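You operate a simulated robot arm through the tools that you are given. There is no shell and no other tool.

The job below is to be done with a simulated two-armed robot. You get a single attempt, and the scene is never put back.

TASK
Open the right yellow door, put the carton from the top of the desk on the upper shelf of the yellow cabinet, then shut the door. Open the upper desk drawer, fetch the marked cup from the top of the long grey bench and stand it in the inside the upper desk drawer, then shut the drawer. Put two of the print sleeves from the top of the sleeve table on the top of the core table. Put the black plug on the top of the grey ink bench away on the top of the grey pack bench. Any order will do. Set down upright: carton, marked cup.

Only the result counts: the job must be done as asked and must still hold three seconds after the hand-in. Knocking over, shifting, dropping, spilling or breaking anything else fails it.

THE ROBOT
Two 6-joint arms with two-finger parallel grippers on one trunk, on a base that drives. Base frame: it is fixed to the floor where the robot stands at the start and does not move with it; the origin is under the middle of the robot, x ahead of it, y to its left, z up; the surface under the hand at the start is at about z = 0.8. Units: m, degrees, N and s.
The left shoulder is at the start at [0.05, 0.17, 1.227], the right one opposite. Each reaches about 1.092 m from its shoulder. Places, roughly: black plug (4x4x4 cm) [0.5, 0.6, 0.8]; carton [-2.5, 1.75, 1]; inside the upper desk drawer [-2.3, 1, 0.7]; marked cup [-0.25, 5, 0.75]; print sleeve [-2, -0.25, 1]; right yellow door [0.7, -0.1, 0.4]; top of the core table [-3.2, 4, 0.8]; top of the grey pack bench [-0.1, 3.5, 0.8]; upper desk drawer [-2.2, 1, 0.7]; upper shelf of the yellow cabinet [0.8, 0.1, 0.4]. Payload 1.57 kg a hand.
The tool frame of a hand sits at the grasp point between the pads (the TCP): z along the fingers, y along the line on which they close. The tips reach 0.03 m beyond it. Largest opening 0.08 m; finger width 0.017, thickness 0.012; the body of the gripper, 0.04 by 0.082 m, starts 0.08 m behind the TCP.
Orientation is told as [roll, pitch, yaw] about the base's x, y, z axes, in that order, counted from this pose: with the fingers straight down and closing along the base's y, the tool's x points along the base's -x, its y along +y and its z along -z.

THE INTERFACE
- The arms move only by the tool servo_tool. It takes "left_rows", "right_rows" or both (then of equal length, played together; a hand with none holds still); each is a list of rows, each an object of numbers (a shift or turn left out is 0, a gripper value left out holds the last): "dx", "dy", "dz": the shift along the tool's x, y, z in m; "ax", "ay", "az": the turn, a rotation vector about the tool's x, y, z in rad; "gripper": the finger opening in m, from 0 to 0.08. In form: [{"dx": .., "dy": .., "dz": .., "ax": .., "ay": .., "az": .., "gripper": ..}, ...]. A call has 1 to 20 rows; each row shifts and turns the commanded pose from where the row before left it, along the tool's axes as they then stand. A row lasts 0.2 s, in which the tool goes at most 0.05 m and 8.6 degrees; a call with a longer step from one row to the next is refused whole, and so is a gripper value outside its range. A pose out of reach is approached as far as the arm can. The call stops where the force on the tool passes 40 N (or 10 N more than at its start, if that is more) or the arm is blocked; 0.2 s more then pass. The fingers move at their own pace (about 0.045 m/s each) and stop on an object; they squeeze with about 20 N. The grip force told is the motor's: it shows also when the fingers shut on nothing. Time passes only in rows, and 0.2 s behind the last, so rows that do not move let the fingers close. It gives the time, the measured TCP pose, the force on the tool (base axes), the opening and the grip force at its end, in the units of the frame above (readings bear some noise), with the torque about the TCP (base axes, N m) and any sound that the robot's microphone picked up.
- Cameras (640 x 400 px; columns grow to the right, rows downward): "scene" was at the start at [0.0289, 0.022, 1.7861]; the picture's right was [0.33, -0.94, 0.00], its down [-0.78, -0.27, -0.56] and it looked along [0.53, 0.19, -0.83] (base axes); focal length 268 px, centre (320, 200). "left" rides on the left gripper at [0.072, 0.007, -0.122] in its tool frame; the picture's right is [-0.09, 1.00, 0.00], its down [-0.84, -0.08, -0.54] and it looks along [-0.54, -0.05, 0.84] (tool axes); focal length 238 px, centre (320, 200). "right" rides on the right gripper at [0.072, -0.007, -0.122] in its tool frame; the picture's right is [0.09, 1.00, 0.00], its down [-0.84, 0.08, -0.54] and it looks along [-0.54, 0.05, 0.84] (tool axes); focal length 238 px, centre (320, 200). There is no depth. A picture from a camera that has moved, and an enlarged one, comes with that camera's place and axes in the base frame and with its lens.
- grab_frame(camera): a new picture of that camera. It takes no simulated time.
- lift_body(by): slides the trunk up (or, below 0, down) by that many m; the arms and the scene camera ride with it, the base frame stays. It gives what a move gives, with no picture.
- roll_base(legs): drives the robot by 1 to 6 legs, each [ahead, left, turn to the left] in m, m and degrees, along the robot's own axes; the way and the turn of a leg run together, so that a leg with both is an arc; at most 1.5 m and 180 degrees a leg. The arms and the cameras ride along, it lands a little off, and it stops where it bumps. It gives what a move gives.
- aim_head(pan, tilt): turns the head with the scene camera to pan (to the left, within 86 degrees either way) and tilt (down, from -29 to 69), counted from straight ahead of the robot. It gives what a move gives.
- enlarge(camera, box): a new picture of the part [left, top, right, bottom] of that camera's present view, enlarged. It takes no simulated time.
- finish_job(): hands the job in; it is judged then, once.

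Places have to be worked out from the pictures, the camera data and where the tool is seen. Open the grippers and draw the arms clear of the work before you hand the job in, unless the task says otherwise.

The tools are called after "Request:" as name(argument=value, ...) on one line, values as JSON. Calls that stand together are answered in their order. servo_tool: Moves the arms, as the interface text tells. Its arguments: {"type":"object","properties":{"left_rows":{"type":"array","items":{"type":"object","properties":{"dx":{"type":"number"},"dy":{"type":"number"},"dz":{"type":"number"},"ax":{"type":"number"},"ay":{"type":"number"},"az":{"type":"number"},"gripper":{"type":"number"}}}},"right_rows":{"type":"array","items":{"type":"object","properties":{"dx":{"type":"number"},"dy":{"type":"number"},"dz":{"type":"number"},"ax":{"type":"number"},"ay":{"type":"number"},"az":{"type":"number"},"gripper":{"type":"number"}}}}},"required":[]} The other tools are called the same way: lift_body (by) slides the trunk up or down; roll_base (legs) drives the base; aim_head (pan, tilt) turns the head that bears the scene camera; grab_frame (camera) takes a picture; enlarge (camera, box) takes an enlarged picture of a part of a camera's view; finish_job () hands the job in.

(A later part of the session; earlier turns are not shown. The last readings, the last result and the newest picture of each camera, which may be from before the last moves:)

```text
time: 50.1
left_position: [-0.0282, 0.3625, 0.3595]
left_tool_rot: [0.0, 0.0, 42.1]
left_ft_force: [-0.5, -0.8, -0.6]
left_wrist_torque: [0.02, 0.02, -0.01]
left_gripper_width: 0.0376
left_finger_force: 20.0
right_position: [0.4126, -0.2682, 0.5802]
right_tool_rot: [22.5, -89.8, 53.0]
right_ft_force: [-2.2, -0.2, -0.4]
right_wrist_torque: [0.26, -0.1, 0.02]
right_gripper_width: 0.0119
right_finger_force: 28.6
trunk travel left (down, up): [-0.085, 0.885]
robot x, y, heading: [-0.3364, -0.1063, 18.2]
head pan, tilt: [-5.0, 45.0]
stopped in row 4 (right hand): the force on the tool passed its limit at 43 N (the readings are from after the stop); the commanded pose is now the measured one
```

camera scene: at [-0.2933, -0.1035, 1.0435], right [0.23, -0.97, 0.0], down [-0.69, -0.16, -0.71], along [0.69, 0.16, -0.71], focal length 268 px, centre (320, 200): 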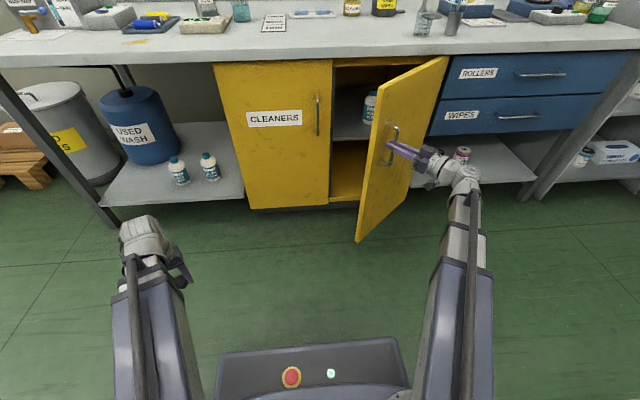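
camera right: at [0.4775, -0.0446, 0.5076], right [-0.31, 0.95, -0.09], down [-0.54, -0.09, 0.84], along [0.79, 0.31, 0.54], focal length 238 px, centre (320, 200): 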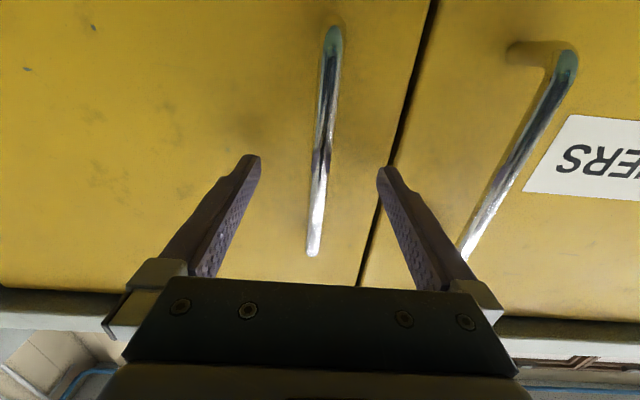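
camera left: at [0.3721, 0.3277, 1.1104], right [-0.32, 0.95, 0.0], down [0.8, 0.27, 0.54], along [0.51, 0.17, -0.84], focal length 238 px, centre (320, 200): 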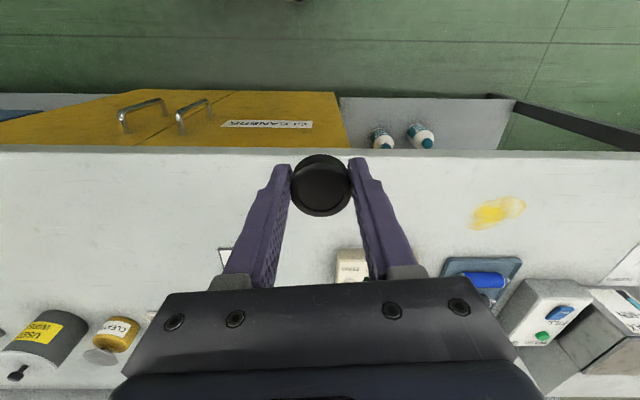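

The move stopped on force; readings are now low. I'll look at what it met.

Request:
grab_frame(camera="scene")

Request:
enlarge(camera="scene", box=[320, 40, 520, 165])

Request:
grab_frame(camera="right")

```text
taken
camera scene: at [-0.2945, -0.1033, 1.0437], right [0.23, -0.97, 0.0], down [-0.69, -0.16, -0.71], along [0.69, 0.16, -0.71], focal length 268 px, centre (320, 200)
```

scene: 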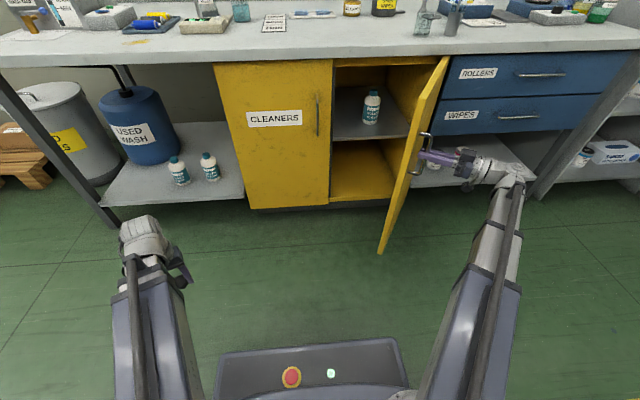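

```text
3.20 times, centred on (420, 102) of scene
camera zoom: at [-0.2945, -0.1033, 1.0437], right [0.23, -0.97, 0.0], down [-0.69, -0.16, -0.71], along [0.69, 0.16, -0.71], focal length 857 px, centre (0, 512)
```

zoom: 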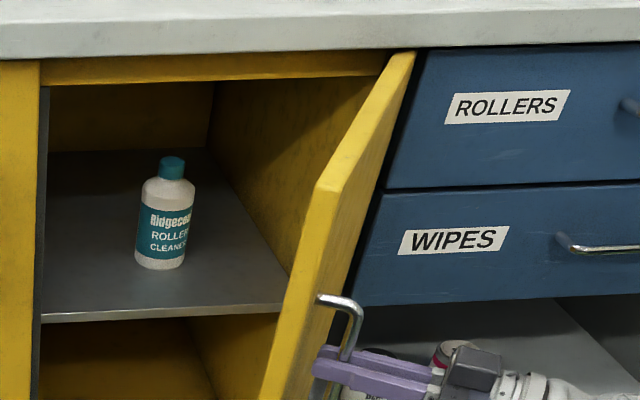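

```text
taken
camera right: at [0.3901, -0.3877, 0.5078], right [-0.96, 0.25, -0.09], down [-0.21, -0.5, 0.84], along [0.16, 0.83, 0.54], focal length 238 px, centre (320, 200)
```

right: 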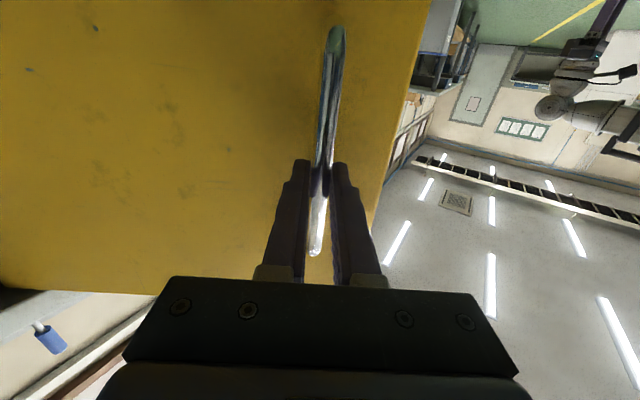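

The hand and door are aligned (door about 58° open) and the fitted hinge matches my estimate. I'll continue in smaller steps along the same arc.

Request:
servo_tool(right_rows=[{"dz": -0.0165, "dy": -0.0032, "ax": -0.05}, {"dz": -0.0165, "dy": -0.0032, "ax": -0.05}, {"dz": -0.0165, "dy": -0.0032, "ax": -0.05}, {"dz": -0.0165, "dy": -0.0032, "ax": -0.05}])

```text
time: 51.1
left_position: [-0.0275, 0.3625, 0.3596]
left_tool_rot: [0.0, 0.1, 42.0]
left_ft_force: [-0.4, -0.1, 0.5]
left_wrist_torque: [-0.01, 0.01, -0.04]
left_gripper_width: 0.0376
left_finger_force: 20.5
right_position: [0.4144, -0.3354, 0.5785]
right_tool_rot: [35.1, -89.8, 52.0]
right_ft_force: [-4.8, -1.2, -0.3]
right_wrist_torque: [-0.12, -0.08, -0.05]
right_gripper_width: 0.012
right_finger_force: 29.1
trunk travel left (down, up): [-0.085, 0.885]
robot x, y, heading: [-0.3389, -0.11, 17.8]
head pan, tilt: [-5.0, 45.0]
```

Smooth again, with the door now about 69° open. I'll continue in the same small steps.

Request:
servo_tool(right_rows=[{"dz": -0.0165, "dy": -0.0032, "ax": -0.05}, {"dz": -0.0165, "dy": -0.0032, "ax": -0.05}, {"dz": -0.0165, "dy": -0.0032, "ax": -0.05}, {"dz": -0.0165, "dy": -0.0032, "ax": -0.05}, {"dz": -0.0165, "dy": -0.0032, "ax": -0.05}, {"dz": -0.0165, "dy": -0.0032, "ax": -0.05}, {"dz": -0.0165, "dy": -0.0032, "ax": -0.05}, {"dz": -0.0165, "dy": -0.0032, "ax": -0.05}])

Request:
grab_frame(camera="scene")

```text
time: 52.9
left_position: [-0.0283, 0.3626, 0.36]
left_tool_rot: [0.0, 0.1, 42.1]
left_ft_force: [0.6, 0.8, 0.3]
left_wrist_torque: [-0.01, -0.04, 0.01]
left_gripper_width: 0.0375
left_finger_force: 19.9
right_position: [0.4166, -0.3502, 0.5788]
right_tool_rot: [38.3, -89.8, 51.1]
right_ft_force: [-17.4, -2.5, -5.4]
right_wrist_torque: [-0.08, -0.09, 0.08]
right_gripper_width: 0.0116
right_finger_force: 29.1
right hand out of reach, approached as far as the arm can: row 2, 3, 4, 5, 6, 7, 8
trunk travel left (down, up): [-0.085, 0.885]
robot x, y, heading: [-0.3329, -0.1031, 17.9]
head pan, tilt: [-5.0, 45.0]
```

```text
taken
camera scene: at [-0.2948, -0.1035, 1.0435], right [0.23, -0.97, 0.0], down [-0.69, -0.16, -0.71], along [0.69, 0.16, -0.71], focal length 268 px, centre (320, 200)
```

scene: 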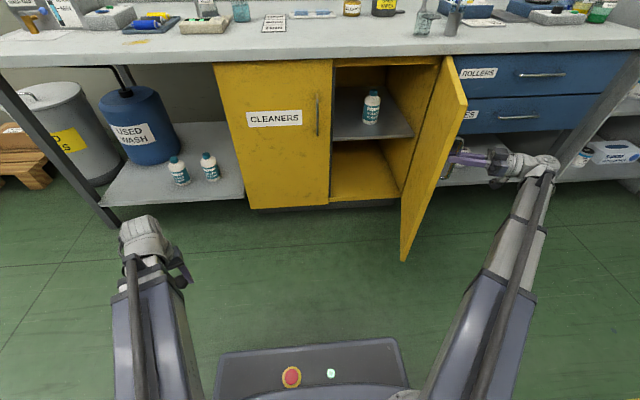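

The hand's yaw is at its limit (door about 72°). I'll keep the hand's orientation fixed, let the bar turn in the grip, and keep translating along the arc.

Request:
servo_tool(right_rows=[{"dz": -0.0163, "dy": -0.0026}, {"dz": -0.0163, "dy": -0.0032}, {"dz": -0.016, "dy": -0.0043}, {"dz": -0.0158, "dy": -0.005}, {"dz": -0.0155, "dy": -0.006}, {"dz": -0.0152, "dy": -0.0065}])

Request:
grab_frame(camera="scene")

```text
time: 53.4
left_position: [-0.0265, 0.3618, 0.3608]
left_tool_rot: [0.0, 0.0, 42.0]
left_ft_force: [-0.2, 0.0, -0.2]
left_wrist_torque: [-0.01, 0.05, -0.01]
left_gripper_width: 0.0377
left_finger_force: 20.3
right_position: [0.4178, -0.3614, 0.5791]
right_tool_rot: [34.9, -89.7, 54.5]
right_ft_force: [-3.0, -0.1, -0.2]
right_wrist_torque: [0.51, -0.1, -0.02]
right_gripper_width: 0.0119
right_finger_force: 28.9
right hand out of reach, approached as far as the arm can: row 1, 2
trunk travel left (down, up): [-0.085, 0.885]
robot x, y, heading: [-0.3393, -0.1078, 17.9]
head pan, tilt: [-5.0, 45.0]
stopped in row 2 (right hand): the force on the tool passed its limit at 47 N (the readings are from after the stop); the commanded pose is now the measured one
```

```text
taken
camera scene: at [-0.2948, -0.1035, 1.0437], right [0.22, -0.97, 0.0], down [-0.69, -0.16, -0.71], along [0.69, 0.16, -0.71], focal length 268 px, centre (320, 200)
```

scene: 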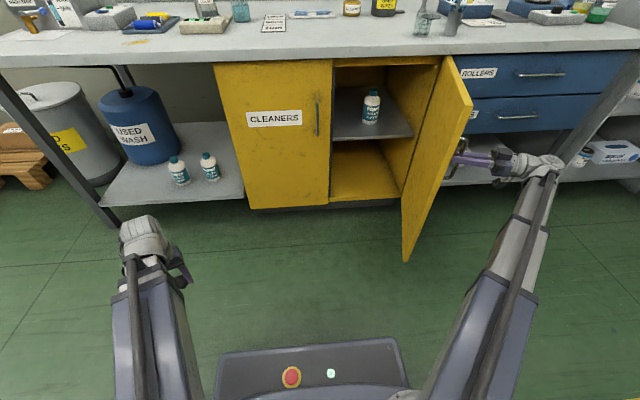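

That pose is at the arm's limit. The door is about 74° open, so I'll release the handle and withdraw by driving the base back along the hand's axis.

Request:
servo_tool(right_rows=[{"gripper": 0.08}, {}, {}, {}, {}])

Request:
roll_base(legs=[[-0.038, -0.114, 0]])

Request:
grab_frame(camera="scene")

Request:
grab_frame(camera="right")

```text
time: 54.6
left_position: [-0.027, 0.3626, 0.3594]
left_tool_rot: [0.0, 0.0, 42.0]
left_ft_force: [-0.1, 0.4, -0.1]
left_wrist_torque: [0.0, -0.03, 0.0]
left_gripper_width: 0.0375
left_finger_force: 19.7
right_position: [0.4177, -0.3622, 0.5793]
right_tool_rot: [35.2, -89.7, 54.0]
right_ft_force: [-0.7, 0.2, -0.3]
right_wrist_torque: [-0.01, 0.02, 0.02]
right_gripper_width: 0.0801
right_finger_force: 0.1
trunk travel left (down, up): [-0.085, 0.885]
robot x, y, heading: [-0.3385, -0.1064, 17.9]
head pan, tilt: [-5.0, 45.0]
```

```text
time: 55.8
left_position: [-0.0296, 0.2406, 0.3599]
left_tool_rot: [0.0, 0.0, 42.0]
left_ft_force: [0.3, 0.9, 0.0]
left_wrist_torque: [0.02, 0.01, -0.03]
left_gripper_width: 0.0373
left_finger_force: 19.7
right_position: [0.4179, -0.4811, 0.5797]
right_tool_rot: [35.6, -89.7, 53.8]
right_ft_force: [-0.2, 0.2, -0.3]
right_wrist_torque: [-0.02, 0.0, 0.03]
right_gripper_width: 0.08
right_finger_force: 0.0
trunk travel left (down, up): [-0.085, 0.885]
robot x, y, heading: [-0.3413, -0.2267, 17.9]
head pan, tilt: [-5.0, 45.0]
```

```text
taken
camera scene: at [-0.2954, -0.2238, 1.0435], right [0.23, -0.97, 0.0], down [-0.69, -0.16, -0.71], along [0.69, 0.16, -0.71], focal length 268 px, centre (320, 200)
```

scene: 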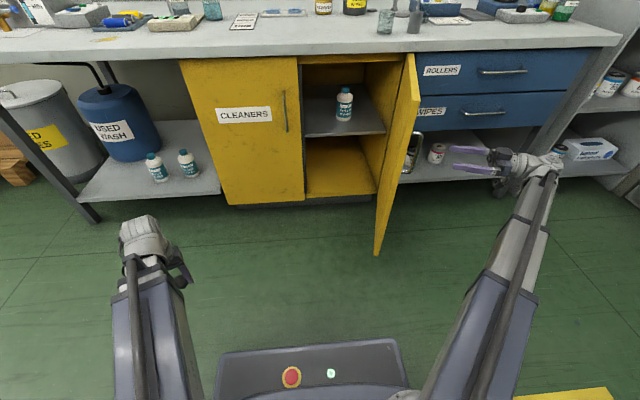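

```text
taken
camera right: at [0.4242, -0.6039, 0.5075], right [-1.0, 0.01, -0.09], down [-0.08, -0.54, 0.84], along [-0.04, 0.84, 0.54], focal length 238 px, centre (320, 200)
```

right: 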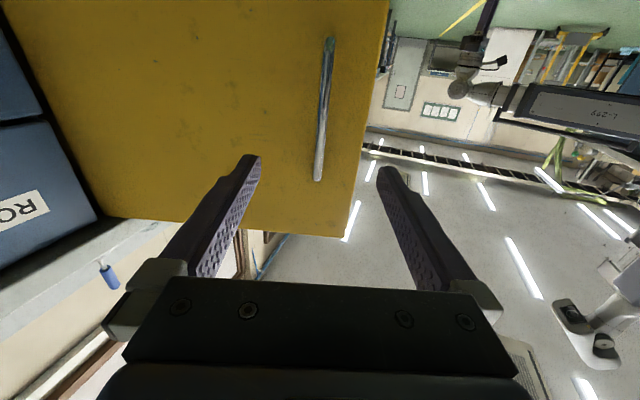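

The hand is clear of the handle. I'll pull it back, straighten it to point forward, and pass it around the door's free edge to push the door wider from inside.

Request:
servo_tool(right_rows=[{"dy": 0.045}, {"dy": 0.045}, {"dy": 0.045}, {"dy": 0.045}, {"dy": 0.045}, {"dy": 0.045, "gripper": 0.0}, {"dy": -0.0314, "ax": 0.1428}, {"dy": -0.0314, "ax": 0.1428}, {"dy": -0.0314, "ax": 0.1428}, {"dy": -0.0314, "ax": 0.1428}, {"dy": -0.0314, "ax": 0.1428}, {"dy": -0.0314, "ax": 0.1428}, {"dy": -0.0314, "ax": 0.1428}, {"dy": -0.0314, "ax": 0.1428}, {"dy": -0.022, "ax": 0.1}, {}])

Request:
grab_frame(camera="scene")

```text
time: 59.2
left_position: [-0.0292, 0.2419, 0.3605]
left_tool_rot: [0.0, 0.0, 42.1]
left_ft_force: [-0.4, 0.3, 0.4]
left_wrist_torque: [0.03, 0.0, 0.01]
left_gripper_width: 0.0374
left_finger_force: 20.1
right_position: [0.4212, -0.505, 0.5796]
right_tool_rot: [-34.3, -89.7, 52.3]
right_ft_force: [0.0, 0.7, -0.8]
right_wrist_torque: [0.0, -0.01, 0.02]
right_gripper_width: 0.0
right_finger_force: 19.6
right hand out of reach, approached as far as the arm can: row 1, 2, 3, 4, 5, 6
trunk travel left (down, up): [-0.085, 0.885]
robot x, y, heading: [-0.3442, -0.2265, 17.8]
head pan, tilt: [-5.0, 45.0]
```

```text
taken
camera scene: at [-0.2954, -0.2238, 1.0435], right [0.23, -0.97, 0.0], down [-0.69, -0.16, -0.71], along [0.69, 0.16, -0.71], focal length 268 px, centre (320, 200)
```

scene: 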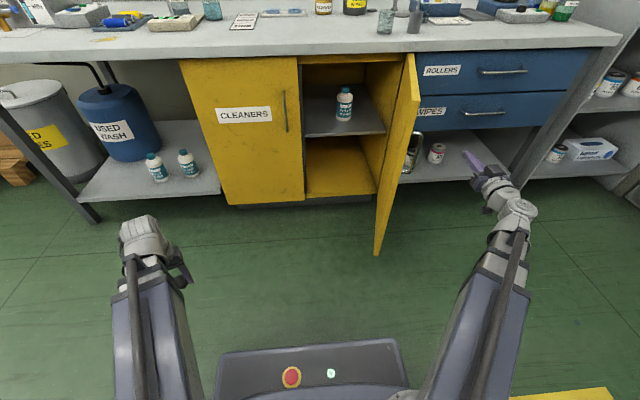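

The hand now points forward, right of the door. I'll pull back 0.16 m, go left 0.33 m past the door's free edge, then check.

Request:
servo_tool(right_rows=[{"dz": -0.04}, {"dz": -0.04}, {"dz": -0.04}, {"dz": -0.04}, {"dy": 0.0415}, {"dy": 0.0415}, {"dy": 0.0415}, {"dy": 0.0415}, {"dy": 0.0415}, {"dy": 0.0415}, {"dy": 0.0415}, {"dy": 0.0415}, {}])

Request:
grab_frame(camera="scene")

```text
time: 62.0
left_position: [-0.0278, 0.242, 0.3599]
left_tool_rot: [0.0, 0.0, 42.2]
left_ft_force: [0.0, 0.7, 0.6]
left_wrist_torque: [0.02, -0.02, 0.04]
left_gripper_width: 0.0377
left_finger_force: 20.6
right_position: [0.3769, -0.3439, 0.5787]
right_tool_rot: [-34.4, -89.7, 52.9]
right_ft_force: [0.3, -0.4, 0.4]
right_wrist_torque: [0.01, -0.01, 0.01]
right_gripper_width: 0.0
right_finger_force: 20.3
right hand out of reach, approached as far as the arm can: row 4, 5, 6, 7, 8, 9, 10, 11, 12
trunk travel left (down, up): [-0.085, 0.885]
robot x, y, heading: [-0.3399, -0.228, 18.1]
head pan, tilt: [-5.0, 45.0]
```

```text
taken
camera scene: at [-0.2954, -0.2238, 1.0435], right [0.23, -0.97, 0.0], down [-0.69, -0.16, -0.71], along [0.69, 0.16, -0.71], focal length 268 px, centre (320, 200)
```

scene: 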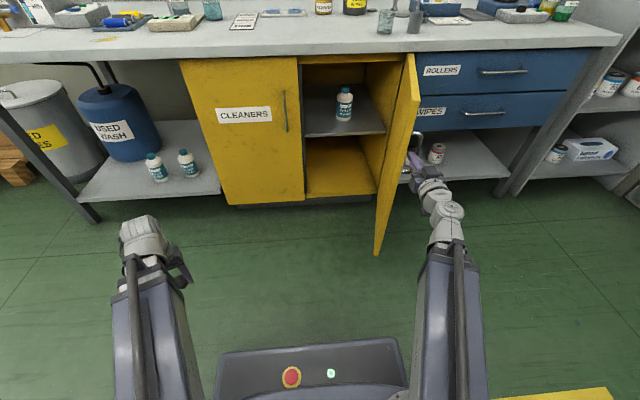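

The arm has a minimum reach of about 0.41 m to the wrist. I'll back the base 0.2 m, then shift the hand left past the door edge.

Request:
roll_base(legs=[[-0.2, 0, 0]])

Request:
servo_tool(right_rows=[{"dy": 0.04}, {"dy": 0.04}, {"dy": 0.04}, {"dy": 0.04}, {}])

Request:
grab_frame(camera="scene")

```text
time: 63.3
left_position: [-0.1127, 0.2138, 0.3598]
left_tool_rot: [0.1, 0.0, 42.0]
left_ft_force: [-0.1, -0.3, -0.3]
left_wrist_torque: [-0.01, 0.0, 0.03]
left_gripper_width: 0.0379
left_finger_force: 19.8
right_position: [0.2918, -0.3749, 0.5801]
right_tool_rot: [-28.0, -89.7, 46.2]
right_ft_force: [-0.4, -0.2, -0.5]
right_wrist_torque: [-0.01, 0.03, 0.02]
right_gripper_width: 0.0003
right_finger_force: 20.0
trunk travel left (down, up): [-0.085, 0.885]
robot x, y, heading: [-0.4214, -0.2556, 18.1]
head pan, tilt: [-5.0, 45.0]
stopped in leg 1: the robot was blocked; the commanded pose is now the measured one
```

```text
time: 64.5
left_position: [-0.1112, 0.2126, 0.3603]
left_tool_rot: [0.0, 0.1, 42.0]
left_ft_force: [-0.5, -0.1, -0.6]
left_wrist_torque: [-0.01, 0.0, -0.02]
left_gripper_width: 0.0377
left_finger_force: 20.2
right_position: [0.2777, -0.2207, 0.5784]
right_tool_rot: [-34.0, -89.7, 52.1]
right_ft_force: [-0.1, -0.1, 0.3]
right_wrist_torque: [0.02, -0.01, 0.04]
right_gripper_width: 0.0001
right_finger_force: 20.0
right hand out of reach, approached as far as the arm can: row 1, 2, 3, 4
trunk travel left (down, up): [-0.085, 0.885]
robot x, y, heading: [-0.4255, -0.2556, 17.8]
head pan, tilt: [-5.0, 45.0]
```

```text
taken
camera scene: at [-0.38, -0.2516, 1.0435], right [0.22, -0.97, 0.0], down [-0.69, -0.16, -0.71], along [0.69, 0.16, -0.71], focal length 268 px, centre (320, 200)
```

scene: 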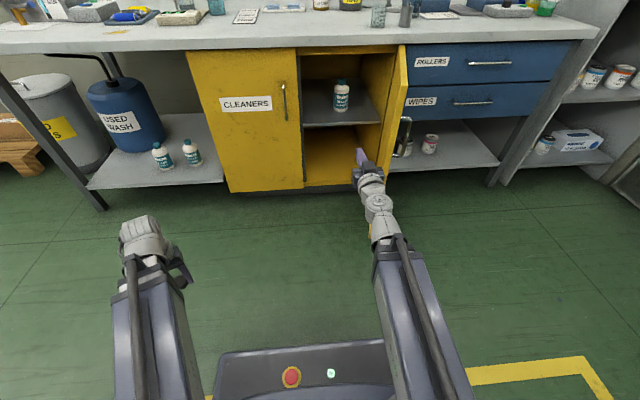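

The base was blocked by something behind me. Before any further driving I'll look to both sides and back.

Request:
aim_head(pan=86, tilt=40)

Request:
grab_frame(camera="scene")

Request:
aim_head(pan=-86, tilt=40)

Request:
grab_frame(camera="scene")

Request:
grab_frame(camera="left")

Request:
grab_frame(camera="right")

```text
time: 66.1
left_position: [-0.1127, 0.2135, 0.3595]
left_tool_rot: [0.0, -0.1, 42.0]
left_ft_force: [-0.2, 0.0, -0.2]
left_wrist_torque: [-0.01, 0.02, 0.0]
left_gripper_width: 0.0378
left_finger_force: 19.9
right_position: [0.2773, -0.2209, 0.5771]
right_tool_rot: [-31.1, -89.7, 49.3]
right_ft_force: [-0.2, -0.5, 0.7]
right_wrist_torque: [0.05, 0.0, 0.0]
right_gripper_width: 0.0
right_finger_force: 19.8
trunk travel left (down, up): [-0.085, 0.885]
robot x, y, heading: [-0.4278, -0.2568, 18.0]
head pan, tilt: [85.9, 40.0]
```

```text
taken
camera scene: at [-0.4796, -0.1873, 1.0508], right [0.97, 0.24, 0.0], down [0.15, -0.62, -0.77], along [-0.18, 0.74, -0.64], focal length 268 px, centre (320, 200)
```

scene: 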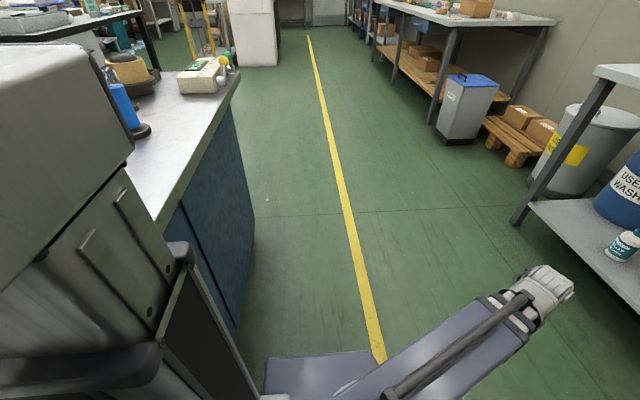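

```text
time: 68.7
left_position: [-0.1125, 0.213, 0.3604]
left_tool_rot: [-0.1, -0.1, 42.0]
left_ft_force: [-0.7, -0.1, 0.5]
left_wrist_torque: [-0.02, -0.01, 0.0]
left_gripper_width: 0.0377
left_finger_force: 20.3
right_position: [0.279, -0.2201, 0.5777]
right_tool_rot: [-31.3, -89.7, 49.4]
right_ft_force: [-0.2, 0.4, -0.5]
right_wrist_torque: [0.01, -0.03, 0.04]
right_gripper_width: 0.0
right_finger_force: 19.8
trunk travel left (down, up): [-0.085, 0.885]
robot x, y, heading: [-0.4215, -0.2553, 17.8]
head pan, tilt: [-85.9, 40.0]
```

```text
taken
camera scene: at [-0.4274, -0.3486, 1.0508], right [-0.93, -0.37, 0.0], down [-0.24, 0.6, -0.77], along [0.29, -0.71, -0.64], focal length 268 px, centre (320, 200)
```

scene: 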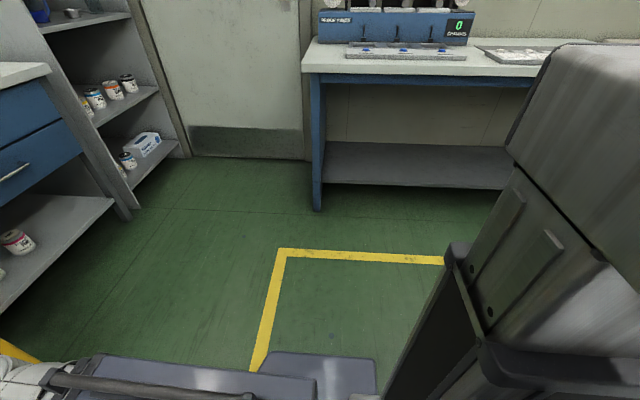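

```text
taken
camera left: at [-0.1703, 0.1699, 0.4815], right [-0.6, 0.8, 0.0], down [0.67, 0.5, 0.54], along [0.43, 0.32, -0.84], focal length 238 px, centre (320, 200)
```

left: 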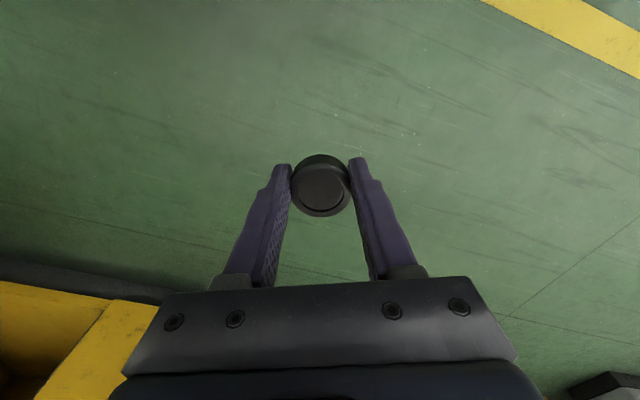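

```text
taken
camera right: at [0.1653, -0.2655, 0.5075], right [-0.31, 0.95, -0.09], down [-0.54, -0.09, 0.84], along [0.78, 0.31, 0.54], focal length 238 px, centre (320, 200)
```

right: 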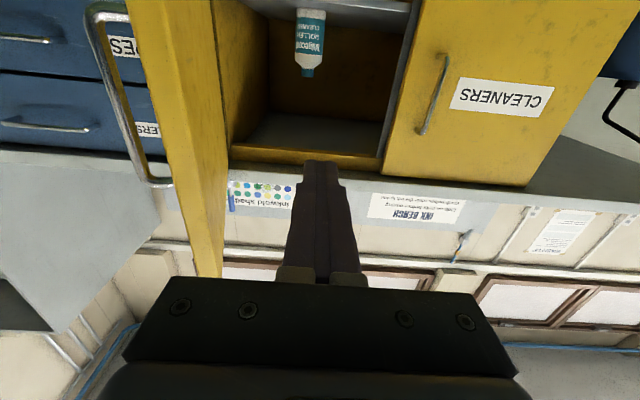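

An island stands right behind me (face about 0.3 m behind my centre), so I'll stay forward of here. The hand is now left of the door's free edge; I'll advance it 0.2 m and push the door rightward from inside.

Request:
servo_tool(right_rows=[{"dz": 0.045}, {"dz": 0.045}, {"dz": 0.045}, {"dz": 0.045}, {"dz": 0.02}, {"dy": -0.03}, {"dy": -0.03}, {"dy": -0.03}, {"dy": -0.03}, {"dy": -0.03}, {"dy": -0.03}, {"dy": -0.03}, {}])

Request:
aim_head(pan=-5, tilt=40)

Request:
grab_frame(camera="scene")

Request:
grab_frame(camera="right")

```text
time: 71.5
left_position: [-0.1129, 0.2134, 0.3598]
left_tool_rot: [0.0, 0.0, 42.0]
left_ft_force: [0.3, 0.6, 0.2]
left_wrist_torque: [0.0, 0.0, -0.03]
left_gripper_width: 0.0378
left_finger_force: 19.9
right_position: [0.5339, -0.3568, 0.5792]
right_tool_rot: [-22.0, -89.6, 40.2]
right_ft_force: [0.6, -0.7, 0.2]
right_wrist_torque: [0.0, 0.02, 0.0]
right_gripper_width: 0.0
right_finger_force: 20.5
trunk travel left (down, up): [-0.085, 0.885]
robot x, y, heading: [-0.4233, -0.2592, 18.0]
head pan, tilt: [-85.9, 40.0]
```

```text
time: 73.1
left_position: [-0.1134, 0.2137, 0.3607]
left_tool_rot: [0.0, 0.0, 42.0]
left_ft_force: [0.6, 0.4, 0.2]
left_wrist_torque: [-0.01, -0.02, -0.02]
left_gripper_width: 0.0376
left_finger_force: 19.7
right_position: [0.5333, -0.3561, 0.5782]
right_tool_rot: [-21.8, -89.7, 39.9]
right_ft_force: [0.1, -0.9, -0.6]
right_wrist_torque: [0.01, 0.02, 0.02]
right_gripper_width: 0.0
right_finger_force: 20.4
trunk travel left (down, up): [-0.085, 0.885]
robot x, y, heading: [-0.4211, -0.2545, 18.0]
head pan, tilt: [-5.0, 40.0]
```

```text
taken
camera scene: at [-0.3764, -0.2509, 1.0508], right [0.22, -0.97, 0.0], down [-0.63, -0.14, -0.77], along [0.75, 0.17, -0.64], focal length 268 px, centre (320, 200)
```

scene: 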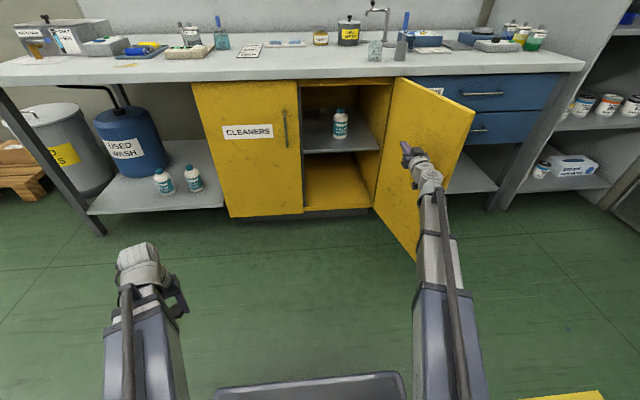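

```text
taken
camera right: at [0.4209, -0.4013, 0.5073], right [-0.31, 0.95, -0.09], down [-0.53, -0.09, 0.84], along [0.79, 0.31, 0.53], focal length 238 px, centre (320, 200)
```

right: 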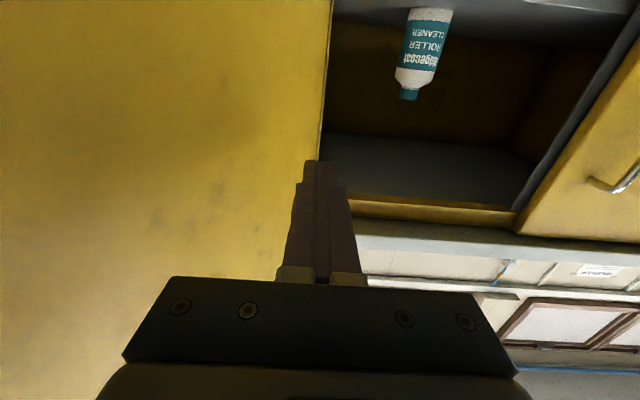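

The door is past 90°. I'll nudge it 5 cm more, then bring the hand back to the left, away from the door, and retreat.

Request:
servo_tool(right_rows=[{"dy": -0.03}, {"dy": -0.03}, {"dy": 0.04}, {"dy": 0.04}, {"dy": 0.04}, {"dz": -0.045}, {"dz": -0.045}, {"dz": -0.045}, {"dz": -0.045}, {}])

Request:
grab_frame(camera="scene")

```text
time: 73.6
left_position: [-0.1115, 0.2131, 0.3598]
left_tool_rot: [-0.2, 0.0, 42.0]
left_ft_force: [-0.5, -0.4, -0.4]
left_wrist_torque: [-0.04, -0.01, 0.01]
left_gripper_width: 0.0376
left_finger_force: 19.6
right_position: [0.544, -0.3895, 0.5786]
right_tool_rot: [-4.6, -89.7, 23.8]
right_ft_force: [-1.6, 1.1, -0.8]
right_wrist_torque: [0.04, -0.13, -0.2]
right_gripper_width: 0.0001
right_finger_force: 20.4
trunk travel left (down, up): [-0.085, 0.885]
robot x, y, heading: [-0.4208, -0.2565, 18.0]
head pan, tilt: [-5.0, 40.0]
stopped in row 2 (right hand): the force on the tool passed its limit at 60 N (the readings are from after the stop); the commanded pose is now the measured one
```

```text
taken
camera scene: at [-0.3764, -0.2504, 1.0508], right [0.22, -0.97, 0.0], down [-0.63, -0.14, -0.77], along [0.75, 0.17, -0.64], focal length 268 px, centre (320, 200)
```

scene: 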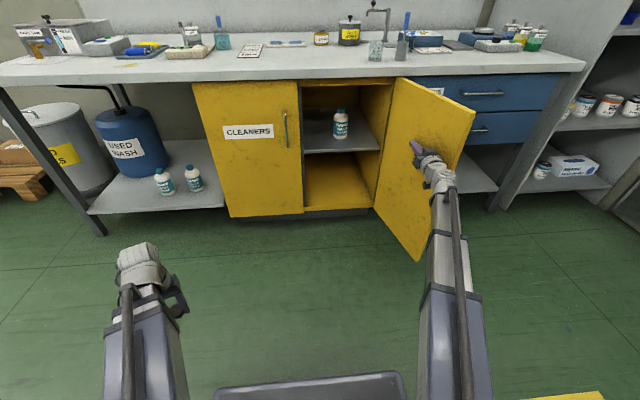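

The door met its stop, so it's fully open. I'll withdraw the hand.

Request:
servo_tool(right_rows=[{"dy": 0.04}, {"dy": 0.04}, {"dy": 0.04}, {"dz": -0.045}, {"dz": -0.045}, {"dz": -0.045}, {"dz": -0.045}, {}])

Request:
grab_frame(camera="scene")

Request:
enlarge(camera="scene", box=[180, 60, 500, 260])

```text
time: 75.4
left_position: [-0.1132, 0.214, 0.3603]
left_tool_rot: [0.0, 0.1, 42.0]
left_ft_force: [0.3, 0.2, 0.2]
left_wrist_torque: [0.04, 0.03, -0.01]
left_gripper_width: 0.0377
left_finger_force: 19.7
right_position: [0.3349, -0.3371, 0.5795]
right_tool_rot: [-6.3, -89.7, 25.5]
right_ft_force: [-1.1, 0.5, 0.6]
right_wrist_torque: [-0.01, 0.01, 0.02]
right_gripper_width: 0.0003
right_finger_force: 19.6
trunk travel left (down, up): [-0.085, 0.885]
robot x, y, heading: [-0.4178, -0.2538, 18.1]
head pan, tilt: [-5.0, 40.0]
```

```text
taken
camera scene: at [-0.3764, -0.2506, 1.0508], right [0.22, -0.97, 0.0], down [-0.63, -0.14, -0.77], along [0.75, 0.17, -0.64], focal length 268 px, centre (320, 200)
```

scene: 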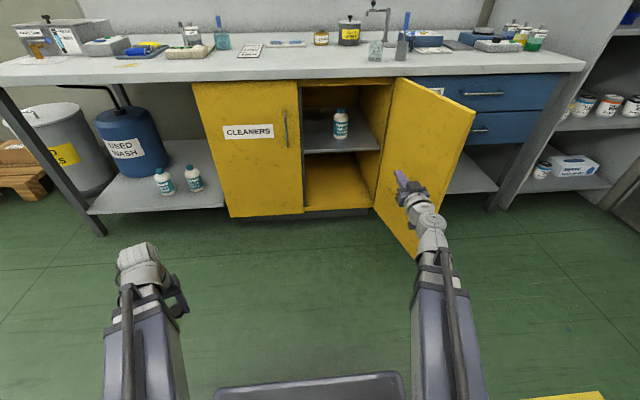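

```text
2.00 times, centred on (340, 160) of scene
camera zoom: at [-0.3764, -0.2506, 1.0508], right [0.22, -0.97, 0.0], down [-0.63, -0.14, -0.77], along [0.75, 0.17, -0.64], focal length 535 px, centre (280, 280)
```

zoom: 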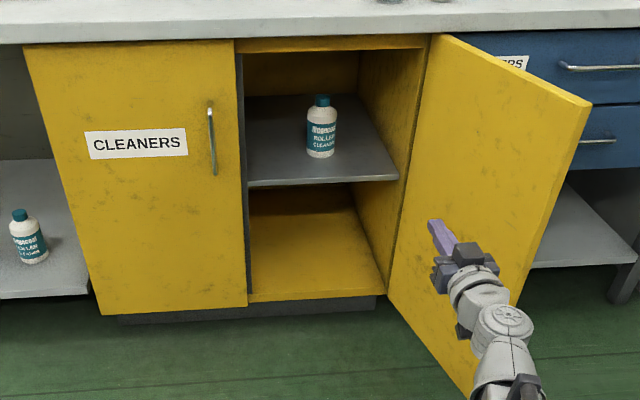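

The door stands wide open; the shelf top is near z 0.435 and a bottle stands on it at about v -0.32. Now I'll raise the trunk, fold the right hand downwards, and drive along the aisle to the pack bench.

Request:
lift_body(by=0.4)

Request:
lift_body(by=0.3)

Request:
servo_tool(right_rows=[{"dx": 0.0314, "ay": 0.1428}, {"dx": 0.0314, "ay": 0.1428}, {"dx": 0.0314, "ay": 0.1428}, {"dx": 0.0314, "ay": 0.1428}, {"dx": 0.0314, "ay": 0.1428}, {"dx": 0.0314, "ay": 0.1428}, {"dx": 0.0314, "ay": 0.1428}, {"dx": 0.0314, "ay": 0.1428}, {"dx": 0.0314, "ay": 0.1428}, {"dx": 0.0314, "ay": 0.1428}, {"dx": 0.0314, "ay": 0.1428}, {}])

Request:
aim_head(pan=70, tilt=35)

Request:
grab_frame(camera="scene")

```text
time: 79.2
left_position: [-0.1131, 0.214, 0.7602]
left_tool_rot: [-0.1, 0.0, 42.0]
left_ft_force: [0.8, -0.8, 0.2]
left_wrist_torque: [0.02, 0.01, 0.03]
left_gripper_width: 0.0376
left_finger_force: 20.1
right_position: [0.3352, -0.3376, 0.9786]
right_tool_rot: [-8.1, -89.8, 27.2]
right_ft_force: [-0.1, 0.8, 0.1]
right_wrist_torque: [-0.03, 0.0, 0.02]
right_gripper_width: 0.0
right_finger_force: 20.2
trunk travel left (down, up): [-0.485, 0.485]
robot x, y, heading: [-0.4208, -0.2599, 18.2]
head pan, tilt: [-5.0, 40.0]
```

```text
time: 82.2
left_position: [-0.1124, 0.2131, 1.0598]
left_tool_rot: [0.0, 0.1, 42.0]
left_ft_force: [0.1, -0.1, 0.7]
left_wrist_torque: [0.01, 0.0, -0.02]
left_gripper_width: 0.038
left_finger_force: 20.1
right_position: [0.3343, -0.337, 1.2785]
right_tool_rot: [-7.9, -89.7, 27.0]
right_ft_force: [-0.2, -0.4, 0.2]
right_wrist_torque: [-0.02, -0.01, 0.01]
right_gripper_width: 0.0
right_finger_force: 19.9
trunk travel left (down, up): [-0.785, 0.185]
robot x, y, heading: [-0.4263, -0.2567, 17.9]
head pan, tilt: [-5.0, 40.0]
```

```text
time: 84.8
left_position: [-0.113, 0.214, 1.0603]
left_tool_rot: [0.0, 0.0, 42.1]
left_ft_force: [0.5, -0.1, -0.1]
left_wrist_torque: [0.03, 0.01, 0.01]
left_gripper_width: 0.0378
left_finger_force: 19.8
right_position: [0.1408, -0.4037, 1.0604]
right_tool_rot: [0.0, 0.4, 19.2]
right_ft_force: [0.3, 0.0, -0.4]
right_wrist_torque: [0.0, -0.01, -0.02]
right_gripper_width: 0.0
right_finger_force: 20.1
right hand out of reach, approached as far as the arm can: row 5, 7, 9, 11
trunk travel left (down, up): [-0.785, 0.185]
robot x, y, heading: [-0.42, -0.251, 17.9]
head pan, tilt: [-5.0, 40.0]
```

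```text
time: 86.3
left_position: [-0.1125, 0.2129, 1.0588]
left_tool_rot: [0.1, -0.1, 42.0]
left_ft_force: [0.3, 0.1, -0.1]
left_wrist_torque: [0.0, -0.03, -0.02]
left_gripper_width: 0.0375
left_finger_force: 19.8
right_position: [0.1421, -0.4034, 1.0609]
right_tool_rot: [0.0, 0.2, 19.2]
right_ft_force: [0.6, -0.1, -0.1]
right_wrist_torque: [0.02, 0.02, -0.02]
right_gripper_width: 0.0
right_finger_force: 20.2
trunk travel left (down, up): [-0.785, 0.185]
robot x, y, heading: [-0.4232, -0.2536, 18.1]
head pan, tilt: [70.0, 35.0]
```

```text
taken
camera scene: at [-0.456, -0.1817, 1.7583], right [1.0, -0.04, 0.0], down [-0.02, -0.57, -0.82], along [0.03, 0.82, -0.57], focal length 268 px, centre (320, 200)
```

scene: 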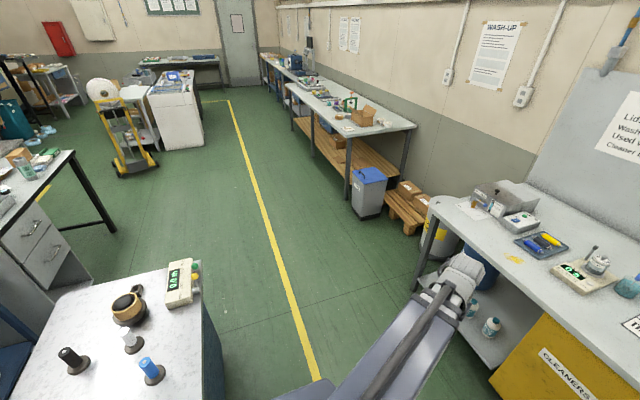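

The aisle is clear. I'll drive left along it to face the pack bench.

Request:
roll_base(legs=[[0.15, 0.3, 0], [0.0, 1.4, 0], [0.2, 1.3, 0]])

Request:
aim_head(pan=0, tilt=45)

Request:
grab_frame(camera="scene")

Request:
aim_head(pan=50, tilt=35)

Request:
grab_frame(camera="scene")

```text
time: 101.3
left_position: [-0.694, 3.1791, 1.0612]
left_tool_rot: [0.0, -0.1, 41.8]
left_ft_force: [0.0, -0.4, 0.1]
left_wrist_torque: [0.0, 0.0, 0.02]
left_gripper_width: 0.0379
left_finger_force: 19.4
right_position: [-0.4427, 2.5616, 1.06]
right_tool_rot: [0.0, 0.2, 19.0]
right_ft_force: [1.0, 0.4, -0.2]
right_wrist_torque: [-0.05, -0.03, 0.02]
right_gripper_width: 0.0
right_finger_force: 20.1
trunk travel left (down, up): [-0.785, 0.185]
robot x, y, heading: [-1.0083, 2.7086, 17.6]
head pan, tilt: [70.0, 35.0]
```

```text
time: 102.7
left_position: [-0.6941, 3.1801, 1.0619]
left_tool_rot: [0.0, 0.0, 41.7]
left_ft_force: [0.2, -0.4, -0.2]
left_wrist_torque: [0.0, 0.02, -0.02]
left_gripper_width: 0.0376
left_finger_force: 19.3
right_position: [-0.4425, 2.5602, 1.0604]
right_tool_rot: [0.0, 0.2, 19.0]
right_ft_force: [0.9, -0.7, -0.1]
right_wrist_torque: [-0.01, 0.02, -0.03]
right_gripper_width: 0.0
right_finger_force: 19.4
trunk travel left (down, up): [-0.785, 0.185]
robot x, y, heading: [-1.0067, 2.7128, 17.8]
head pan, tilt: [0.0, 45.0]
```

```text
taken
camera scene: at [-0.9647, 2.7226, 1.7435], right [0.3, -0.95, 0.0], down [-0.67, -0.22, -0.71], along [0.67, 0.22, -0.71], focal length 268 px, centre (320, 200)
```

scene: 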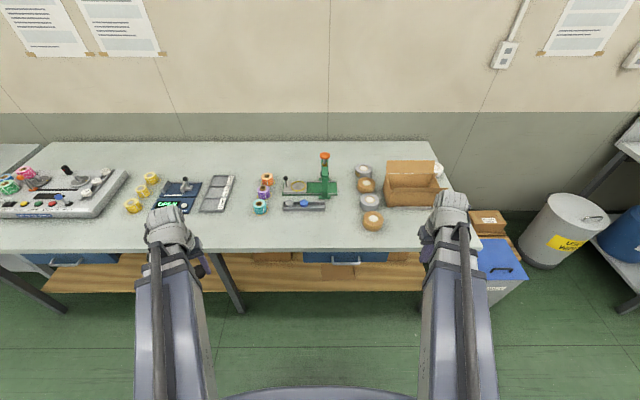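

```text
time: 103.9
left_position: [-0.6935, 3.1798, 1.0598]
left_tool_rot: [-0.1, 0.0, 41.6]
left_ft_force: [0.2, 0.8, -0.2]
left_wrist_torque: [0.02, 0.01, -0.01]
left_gripper_width: 0.0378
left_finger_force: 20.0
right_position: [-0.4428, 2.5611, 1.0603]
right_tool_rot: [0.0, 0.1, 18.9]
right_ft_force: [0.8, 0.1, 0.0]
right_wrist_torque: [0.0, -0.04, 0.01]
right_gripper_width: 0.0
right_finger_force: 20.2
trunk travel left (down, up): [-0.785, 0.185]
robot x, y, heading: [-1.0066, 2.7131, 17.8]
head pan, tilt: [50.0, 35.0]
```

```text
taken
camera scene: at [-1.0087, 2.7793, 1.7583], right [0.92, -0.38, 0.0], down [-0.22, -0.53, -0.82], along [0.31, 0.76, -0.57], focal length 268 px, centre (320, 200)
```

scene: 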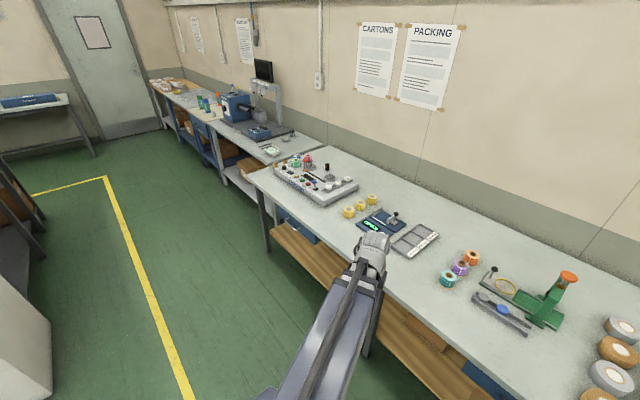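

This is the pack bench (front edge u≈0.575). There's free space at the front, around u 0.68, v 3.12; I'll carry the plug there at height.

Request:
servo_tool(left_rows=[{"dx": -0.0344, "dy": -0.0311}, {"dx": -0.0344, "dy": -0.0311}, {"dx": -0.0344, "dy": -0.0311}, {"dx": -0.0344, "dy": -0.0311}, {"dx": -0.0344, "dy": -0.0311}, {"dx": -0.0344, "dy": -0.0311}, {"dx": -0.0344, "dy": -0.0311}, {"dx": -0.0344, "dy": -0.0311}, {}])

Request:
grab_frame(camera="left")

Request:
aim_head(pan=10, tilt=50)

Request:
grab_frame(camera="scene")

```text
time: 105.9
left_position: [-0.323, 3.1765, 1.0607]
left_tool_rot: [0.0, 0.0, 41.7]
left_ft_force: [-0.7, 0.2, -0.3]
left_wrist_torque: [0.0, -0.01, 0.01]
left_gripper_width: 0.0377
left_finger_force: 19.8
right_position: [-0.4436, 2.5603, 1.0604]
right_tool_rot: [0.0, 0.1, 18.9]
right_ft_force: [0.3, -0.2, 0.0]
right_wrist_torque: [0.02, 0.03, 0.02]
right_gripper_width: 0.0001
right_finger_force: 20.4
trunk travel left (down, up): [-0.785, 0.185]
robot x, y, heading: [-1.0063, 2.7108, 17.7]
head pan, tilt: [50.0, 35.0]
```

```text
taken
camera left: at [-0.3811, 3.134, 1.1818], right [-0.59, 0.8, 0.0], down [0.68, 0.5, 0.54], along [0.44, 0.32, -0.84], focal length 238 px, centre (320, 200)
```

left: 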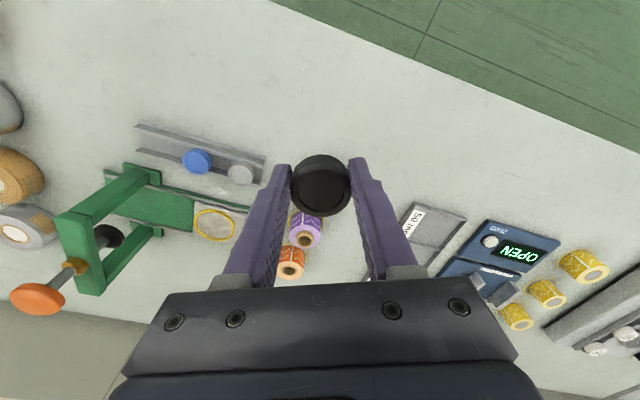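

```text
time: 107.0
left_position: [-0.323, 3.177, 1.0604]
left_tool_rot: [0.0, 0.0, 41.7]
left_ft_force: [0.4, -0.3, 0.5]
left_wrist_torque: [0.01, -0.01, -0.01]
left_gripper_width: 0.0378
left_finger_force: 19.9
right_position: [-0.4412, 2.561, 1.059]
right_tool_rot: [-0.1, 0.2, 18.9]
right_ft_force: [0.1, 0.0, -0.2]
right_wrist_torque: [-0.01, 0.03, 0.01]
right_gripper_width: 0.0002
right_finger_force: 20.6
trunk travel left (down, up): [-0.785, 0.185]
robot x, y, heading: [-1.0011, 2.7129, 17.7]
head pan, tilt: [10.0, 50.0]
```

```text
taken
camera scene: at [-0.9739, 2.7337, 1.7366], right [0.47, -0.89, 0.0], down [-0.68, -0.36, -0.64], along [0.57, 0.3, -0.77], focal length 268 px, centre (320, 200)
```

scene: 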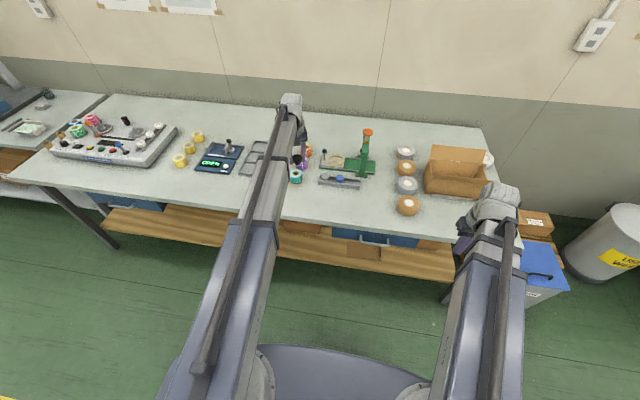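

The landing spot below the plug is clear bench. I'll lower to just above the surface and look.

Request:
lift_body(by=-0.2)

Request:
grab_frame(camera="left")

```text
time: 109.1
left_position: [-0.3226, 3.1762, 0.8603]
left_tool_rot: [0.0, 0.0, 41.7]
left_ft_force: [0.5, 0.1, -0.2]
left_wrist_torque: [-0.03, -0.04, -0.02]
left_gripper_width: 0.0376
left_finger_force: 20.2
right_position: [-0.4425, 2.5594, 0.8602]
right_tool_rot: [0.1, 0.2, 18.9]
right_ft_force: [0.4, 0.0, -0.3]
right_wrist_torque: [-0.02, 0.02, 0.02]
right_gripper_width: 0.0
right_finger_force: 20.1
trunk travel left (down, up): [-0.585, 0.385]
robot x, y, heading: [-1.0055, 2.7149, 17.5]
head pan, tilt: [10.0, 50.0]
```

```text
taken
camera left: at [-0.3809, 3.1343, 0.9816], right [-0.59, 0.8, 0.0], down [0.68, 0.5, 0.54], along [0.44, 0.32, -0.84], focal length 238 px, centre (320, 200)
```

left: 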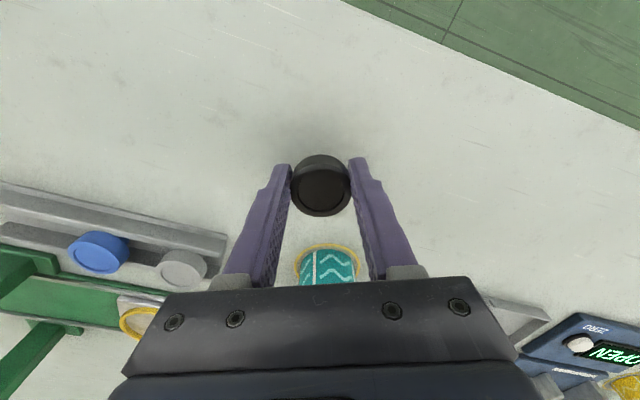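

The bench is just below. I'll lower 2 cm more, gently, and check the force for contact.

Request:
lift_body(by=-0.018)

Request:
lift_body(by=-0.003)

```text
time: 109.8
left_position: [-0.3226, 3.177, 0.8418]
left_tool_rot: [0.0, 0.0, 41.7]
left_ft_force: [-0.3, -0.2, -0.1]
left_wrist_torque: [0.02, 0.0, 0.0]
left_gripper_width: 0.0377
left_finger_force: 20.1
right_position: [-0.4419, 2.5609, 0.8422]
right_tool_rot: [0.0, 0.2, 19.0]
right_ft_force: [-0.7, -0.1, -0.3]
right_wrist_torque: [0.0, 0.0, -0.02]
right_gripper_width: 0.0001
right_finger_force: 20.6
trunk travel left (down, up): [-0.567, 0.403]
robot x, y, heading: [-1.0075, 2.7148, 18.0]
head pan, tilt: [10.0, 50.0]
```

```text
time: 110.3
left_position: [-0.3229, 3.1766, 0.838]
left_tool_rot: [0.0, 0.1, 41.7]
left_ft_force: [-0.4, -0.1, 0.6]
left_wrist_torque: [0.02, 0.02, 0.01]
left_gripper_width: 0.0378
left_finger_force: 19.9
right_position: [-0.4424, 2.561, 0.8388]
right_tool_rot: [-0.1, 0.2, 18.9]
right_ft_force: [-0.1, -0.9, 0.1]
right_wrist_torque: [0.01, -0.02, -0.03]
right_gripper_width: 0.0
right_finger_force: 19.8
trunk travel left (down, up): [-0.564, 0.406]
robot x, y, heading: [-1.0098, 2.715, 17.8]
head pan, tilt: [10.0, 50.0]
```

No contact force yet. I'll keep lowering in small steps.

Request:
lift_body(by=-0.004)

Request:
lift_body(by=-0.004)

Request:
grab_frame(camera="left")

```text
time: 110.8
left_position: [-0.3232, 3.1775, 0.8372]
left_tool_rot: [0.0, 0.0, 41.6]
left_ft_force: [1.4, -0.2, 14.5]
left_wrist_torque: [0.02, -0.08, -0.01]
left_gripper_width: 0.038
left_finger_force: 20.1
right_position: [-0.4422, 2.5612, 0.8358]
right_tool_rot: [0.0, 0.2, 18.8]
right_ft_force: [-0.3, 0.6, 0.0]
right_wrist_torque: [0.0, -0.01, 0.02]
right_gripper_width: 0.0003
right_finger_force: 20.1
trunk travel left (down, up): [-0.56, 0.41]
robot x, y, heading: [-1.002, 2.7098, 17.7]
head pan, tilt: [10.0, 50.0]
```

```text
time: 111.4
left_position: [-0.3244, 3.1757, 0.8317]
left_tool_rot: [0.0, 0.0, 41.8]
left_ft_force: [-0.3, -0.1, 12.5]
left_wrist_torque: [0.0, -0.04, 0.01]
left_gripper_width: 0.0376
left_finger_force: 20.1
right_position: [-0.4421, 2.5613, 0.8317]
right_tool_rot: [0.0, 0.2, 18.9]
right_ft_force: [0.3, 0.3, -0.2]
right_wrist_torque: [-0.03, 0.01, 0.01]
right_gripper_width: 0.0
right_finger_force: 19.9
trunk travel left (down, up): [-0.556, 0.414]
robot x, y, heading: [-1.0039, 2.7135, 17.9]
head pan, tilt: [10.0, 50.0]
```

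```text
taken
camera left: at [-0.3817, 3.1337, 0.9533], right [-0.59, 0.8, 0.0], down [0.68, 0.5, 0.54], along [0.44, 0.32, -0.84], focal length 238 px, centre (320, 200)
```

left: 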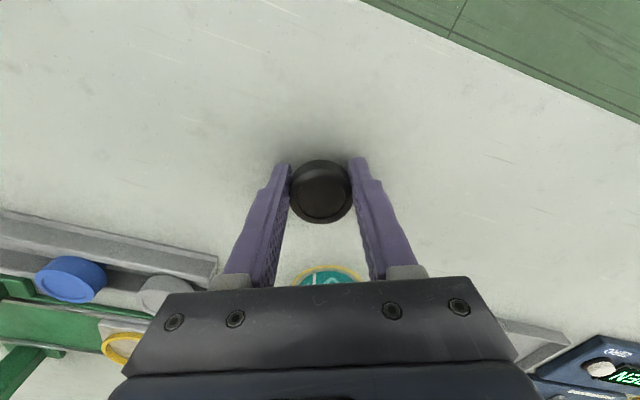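

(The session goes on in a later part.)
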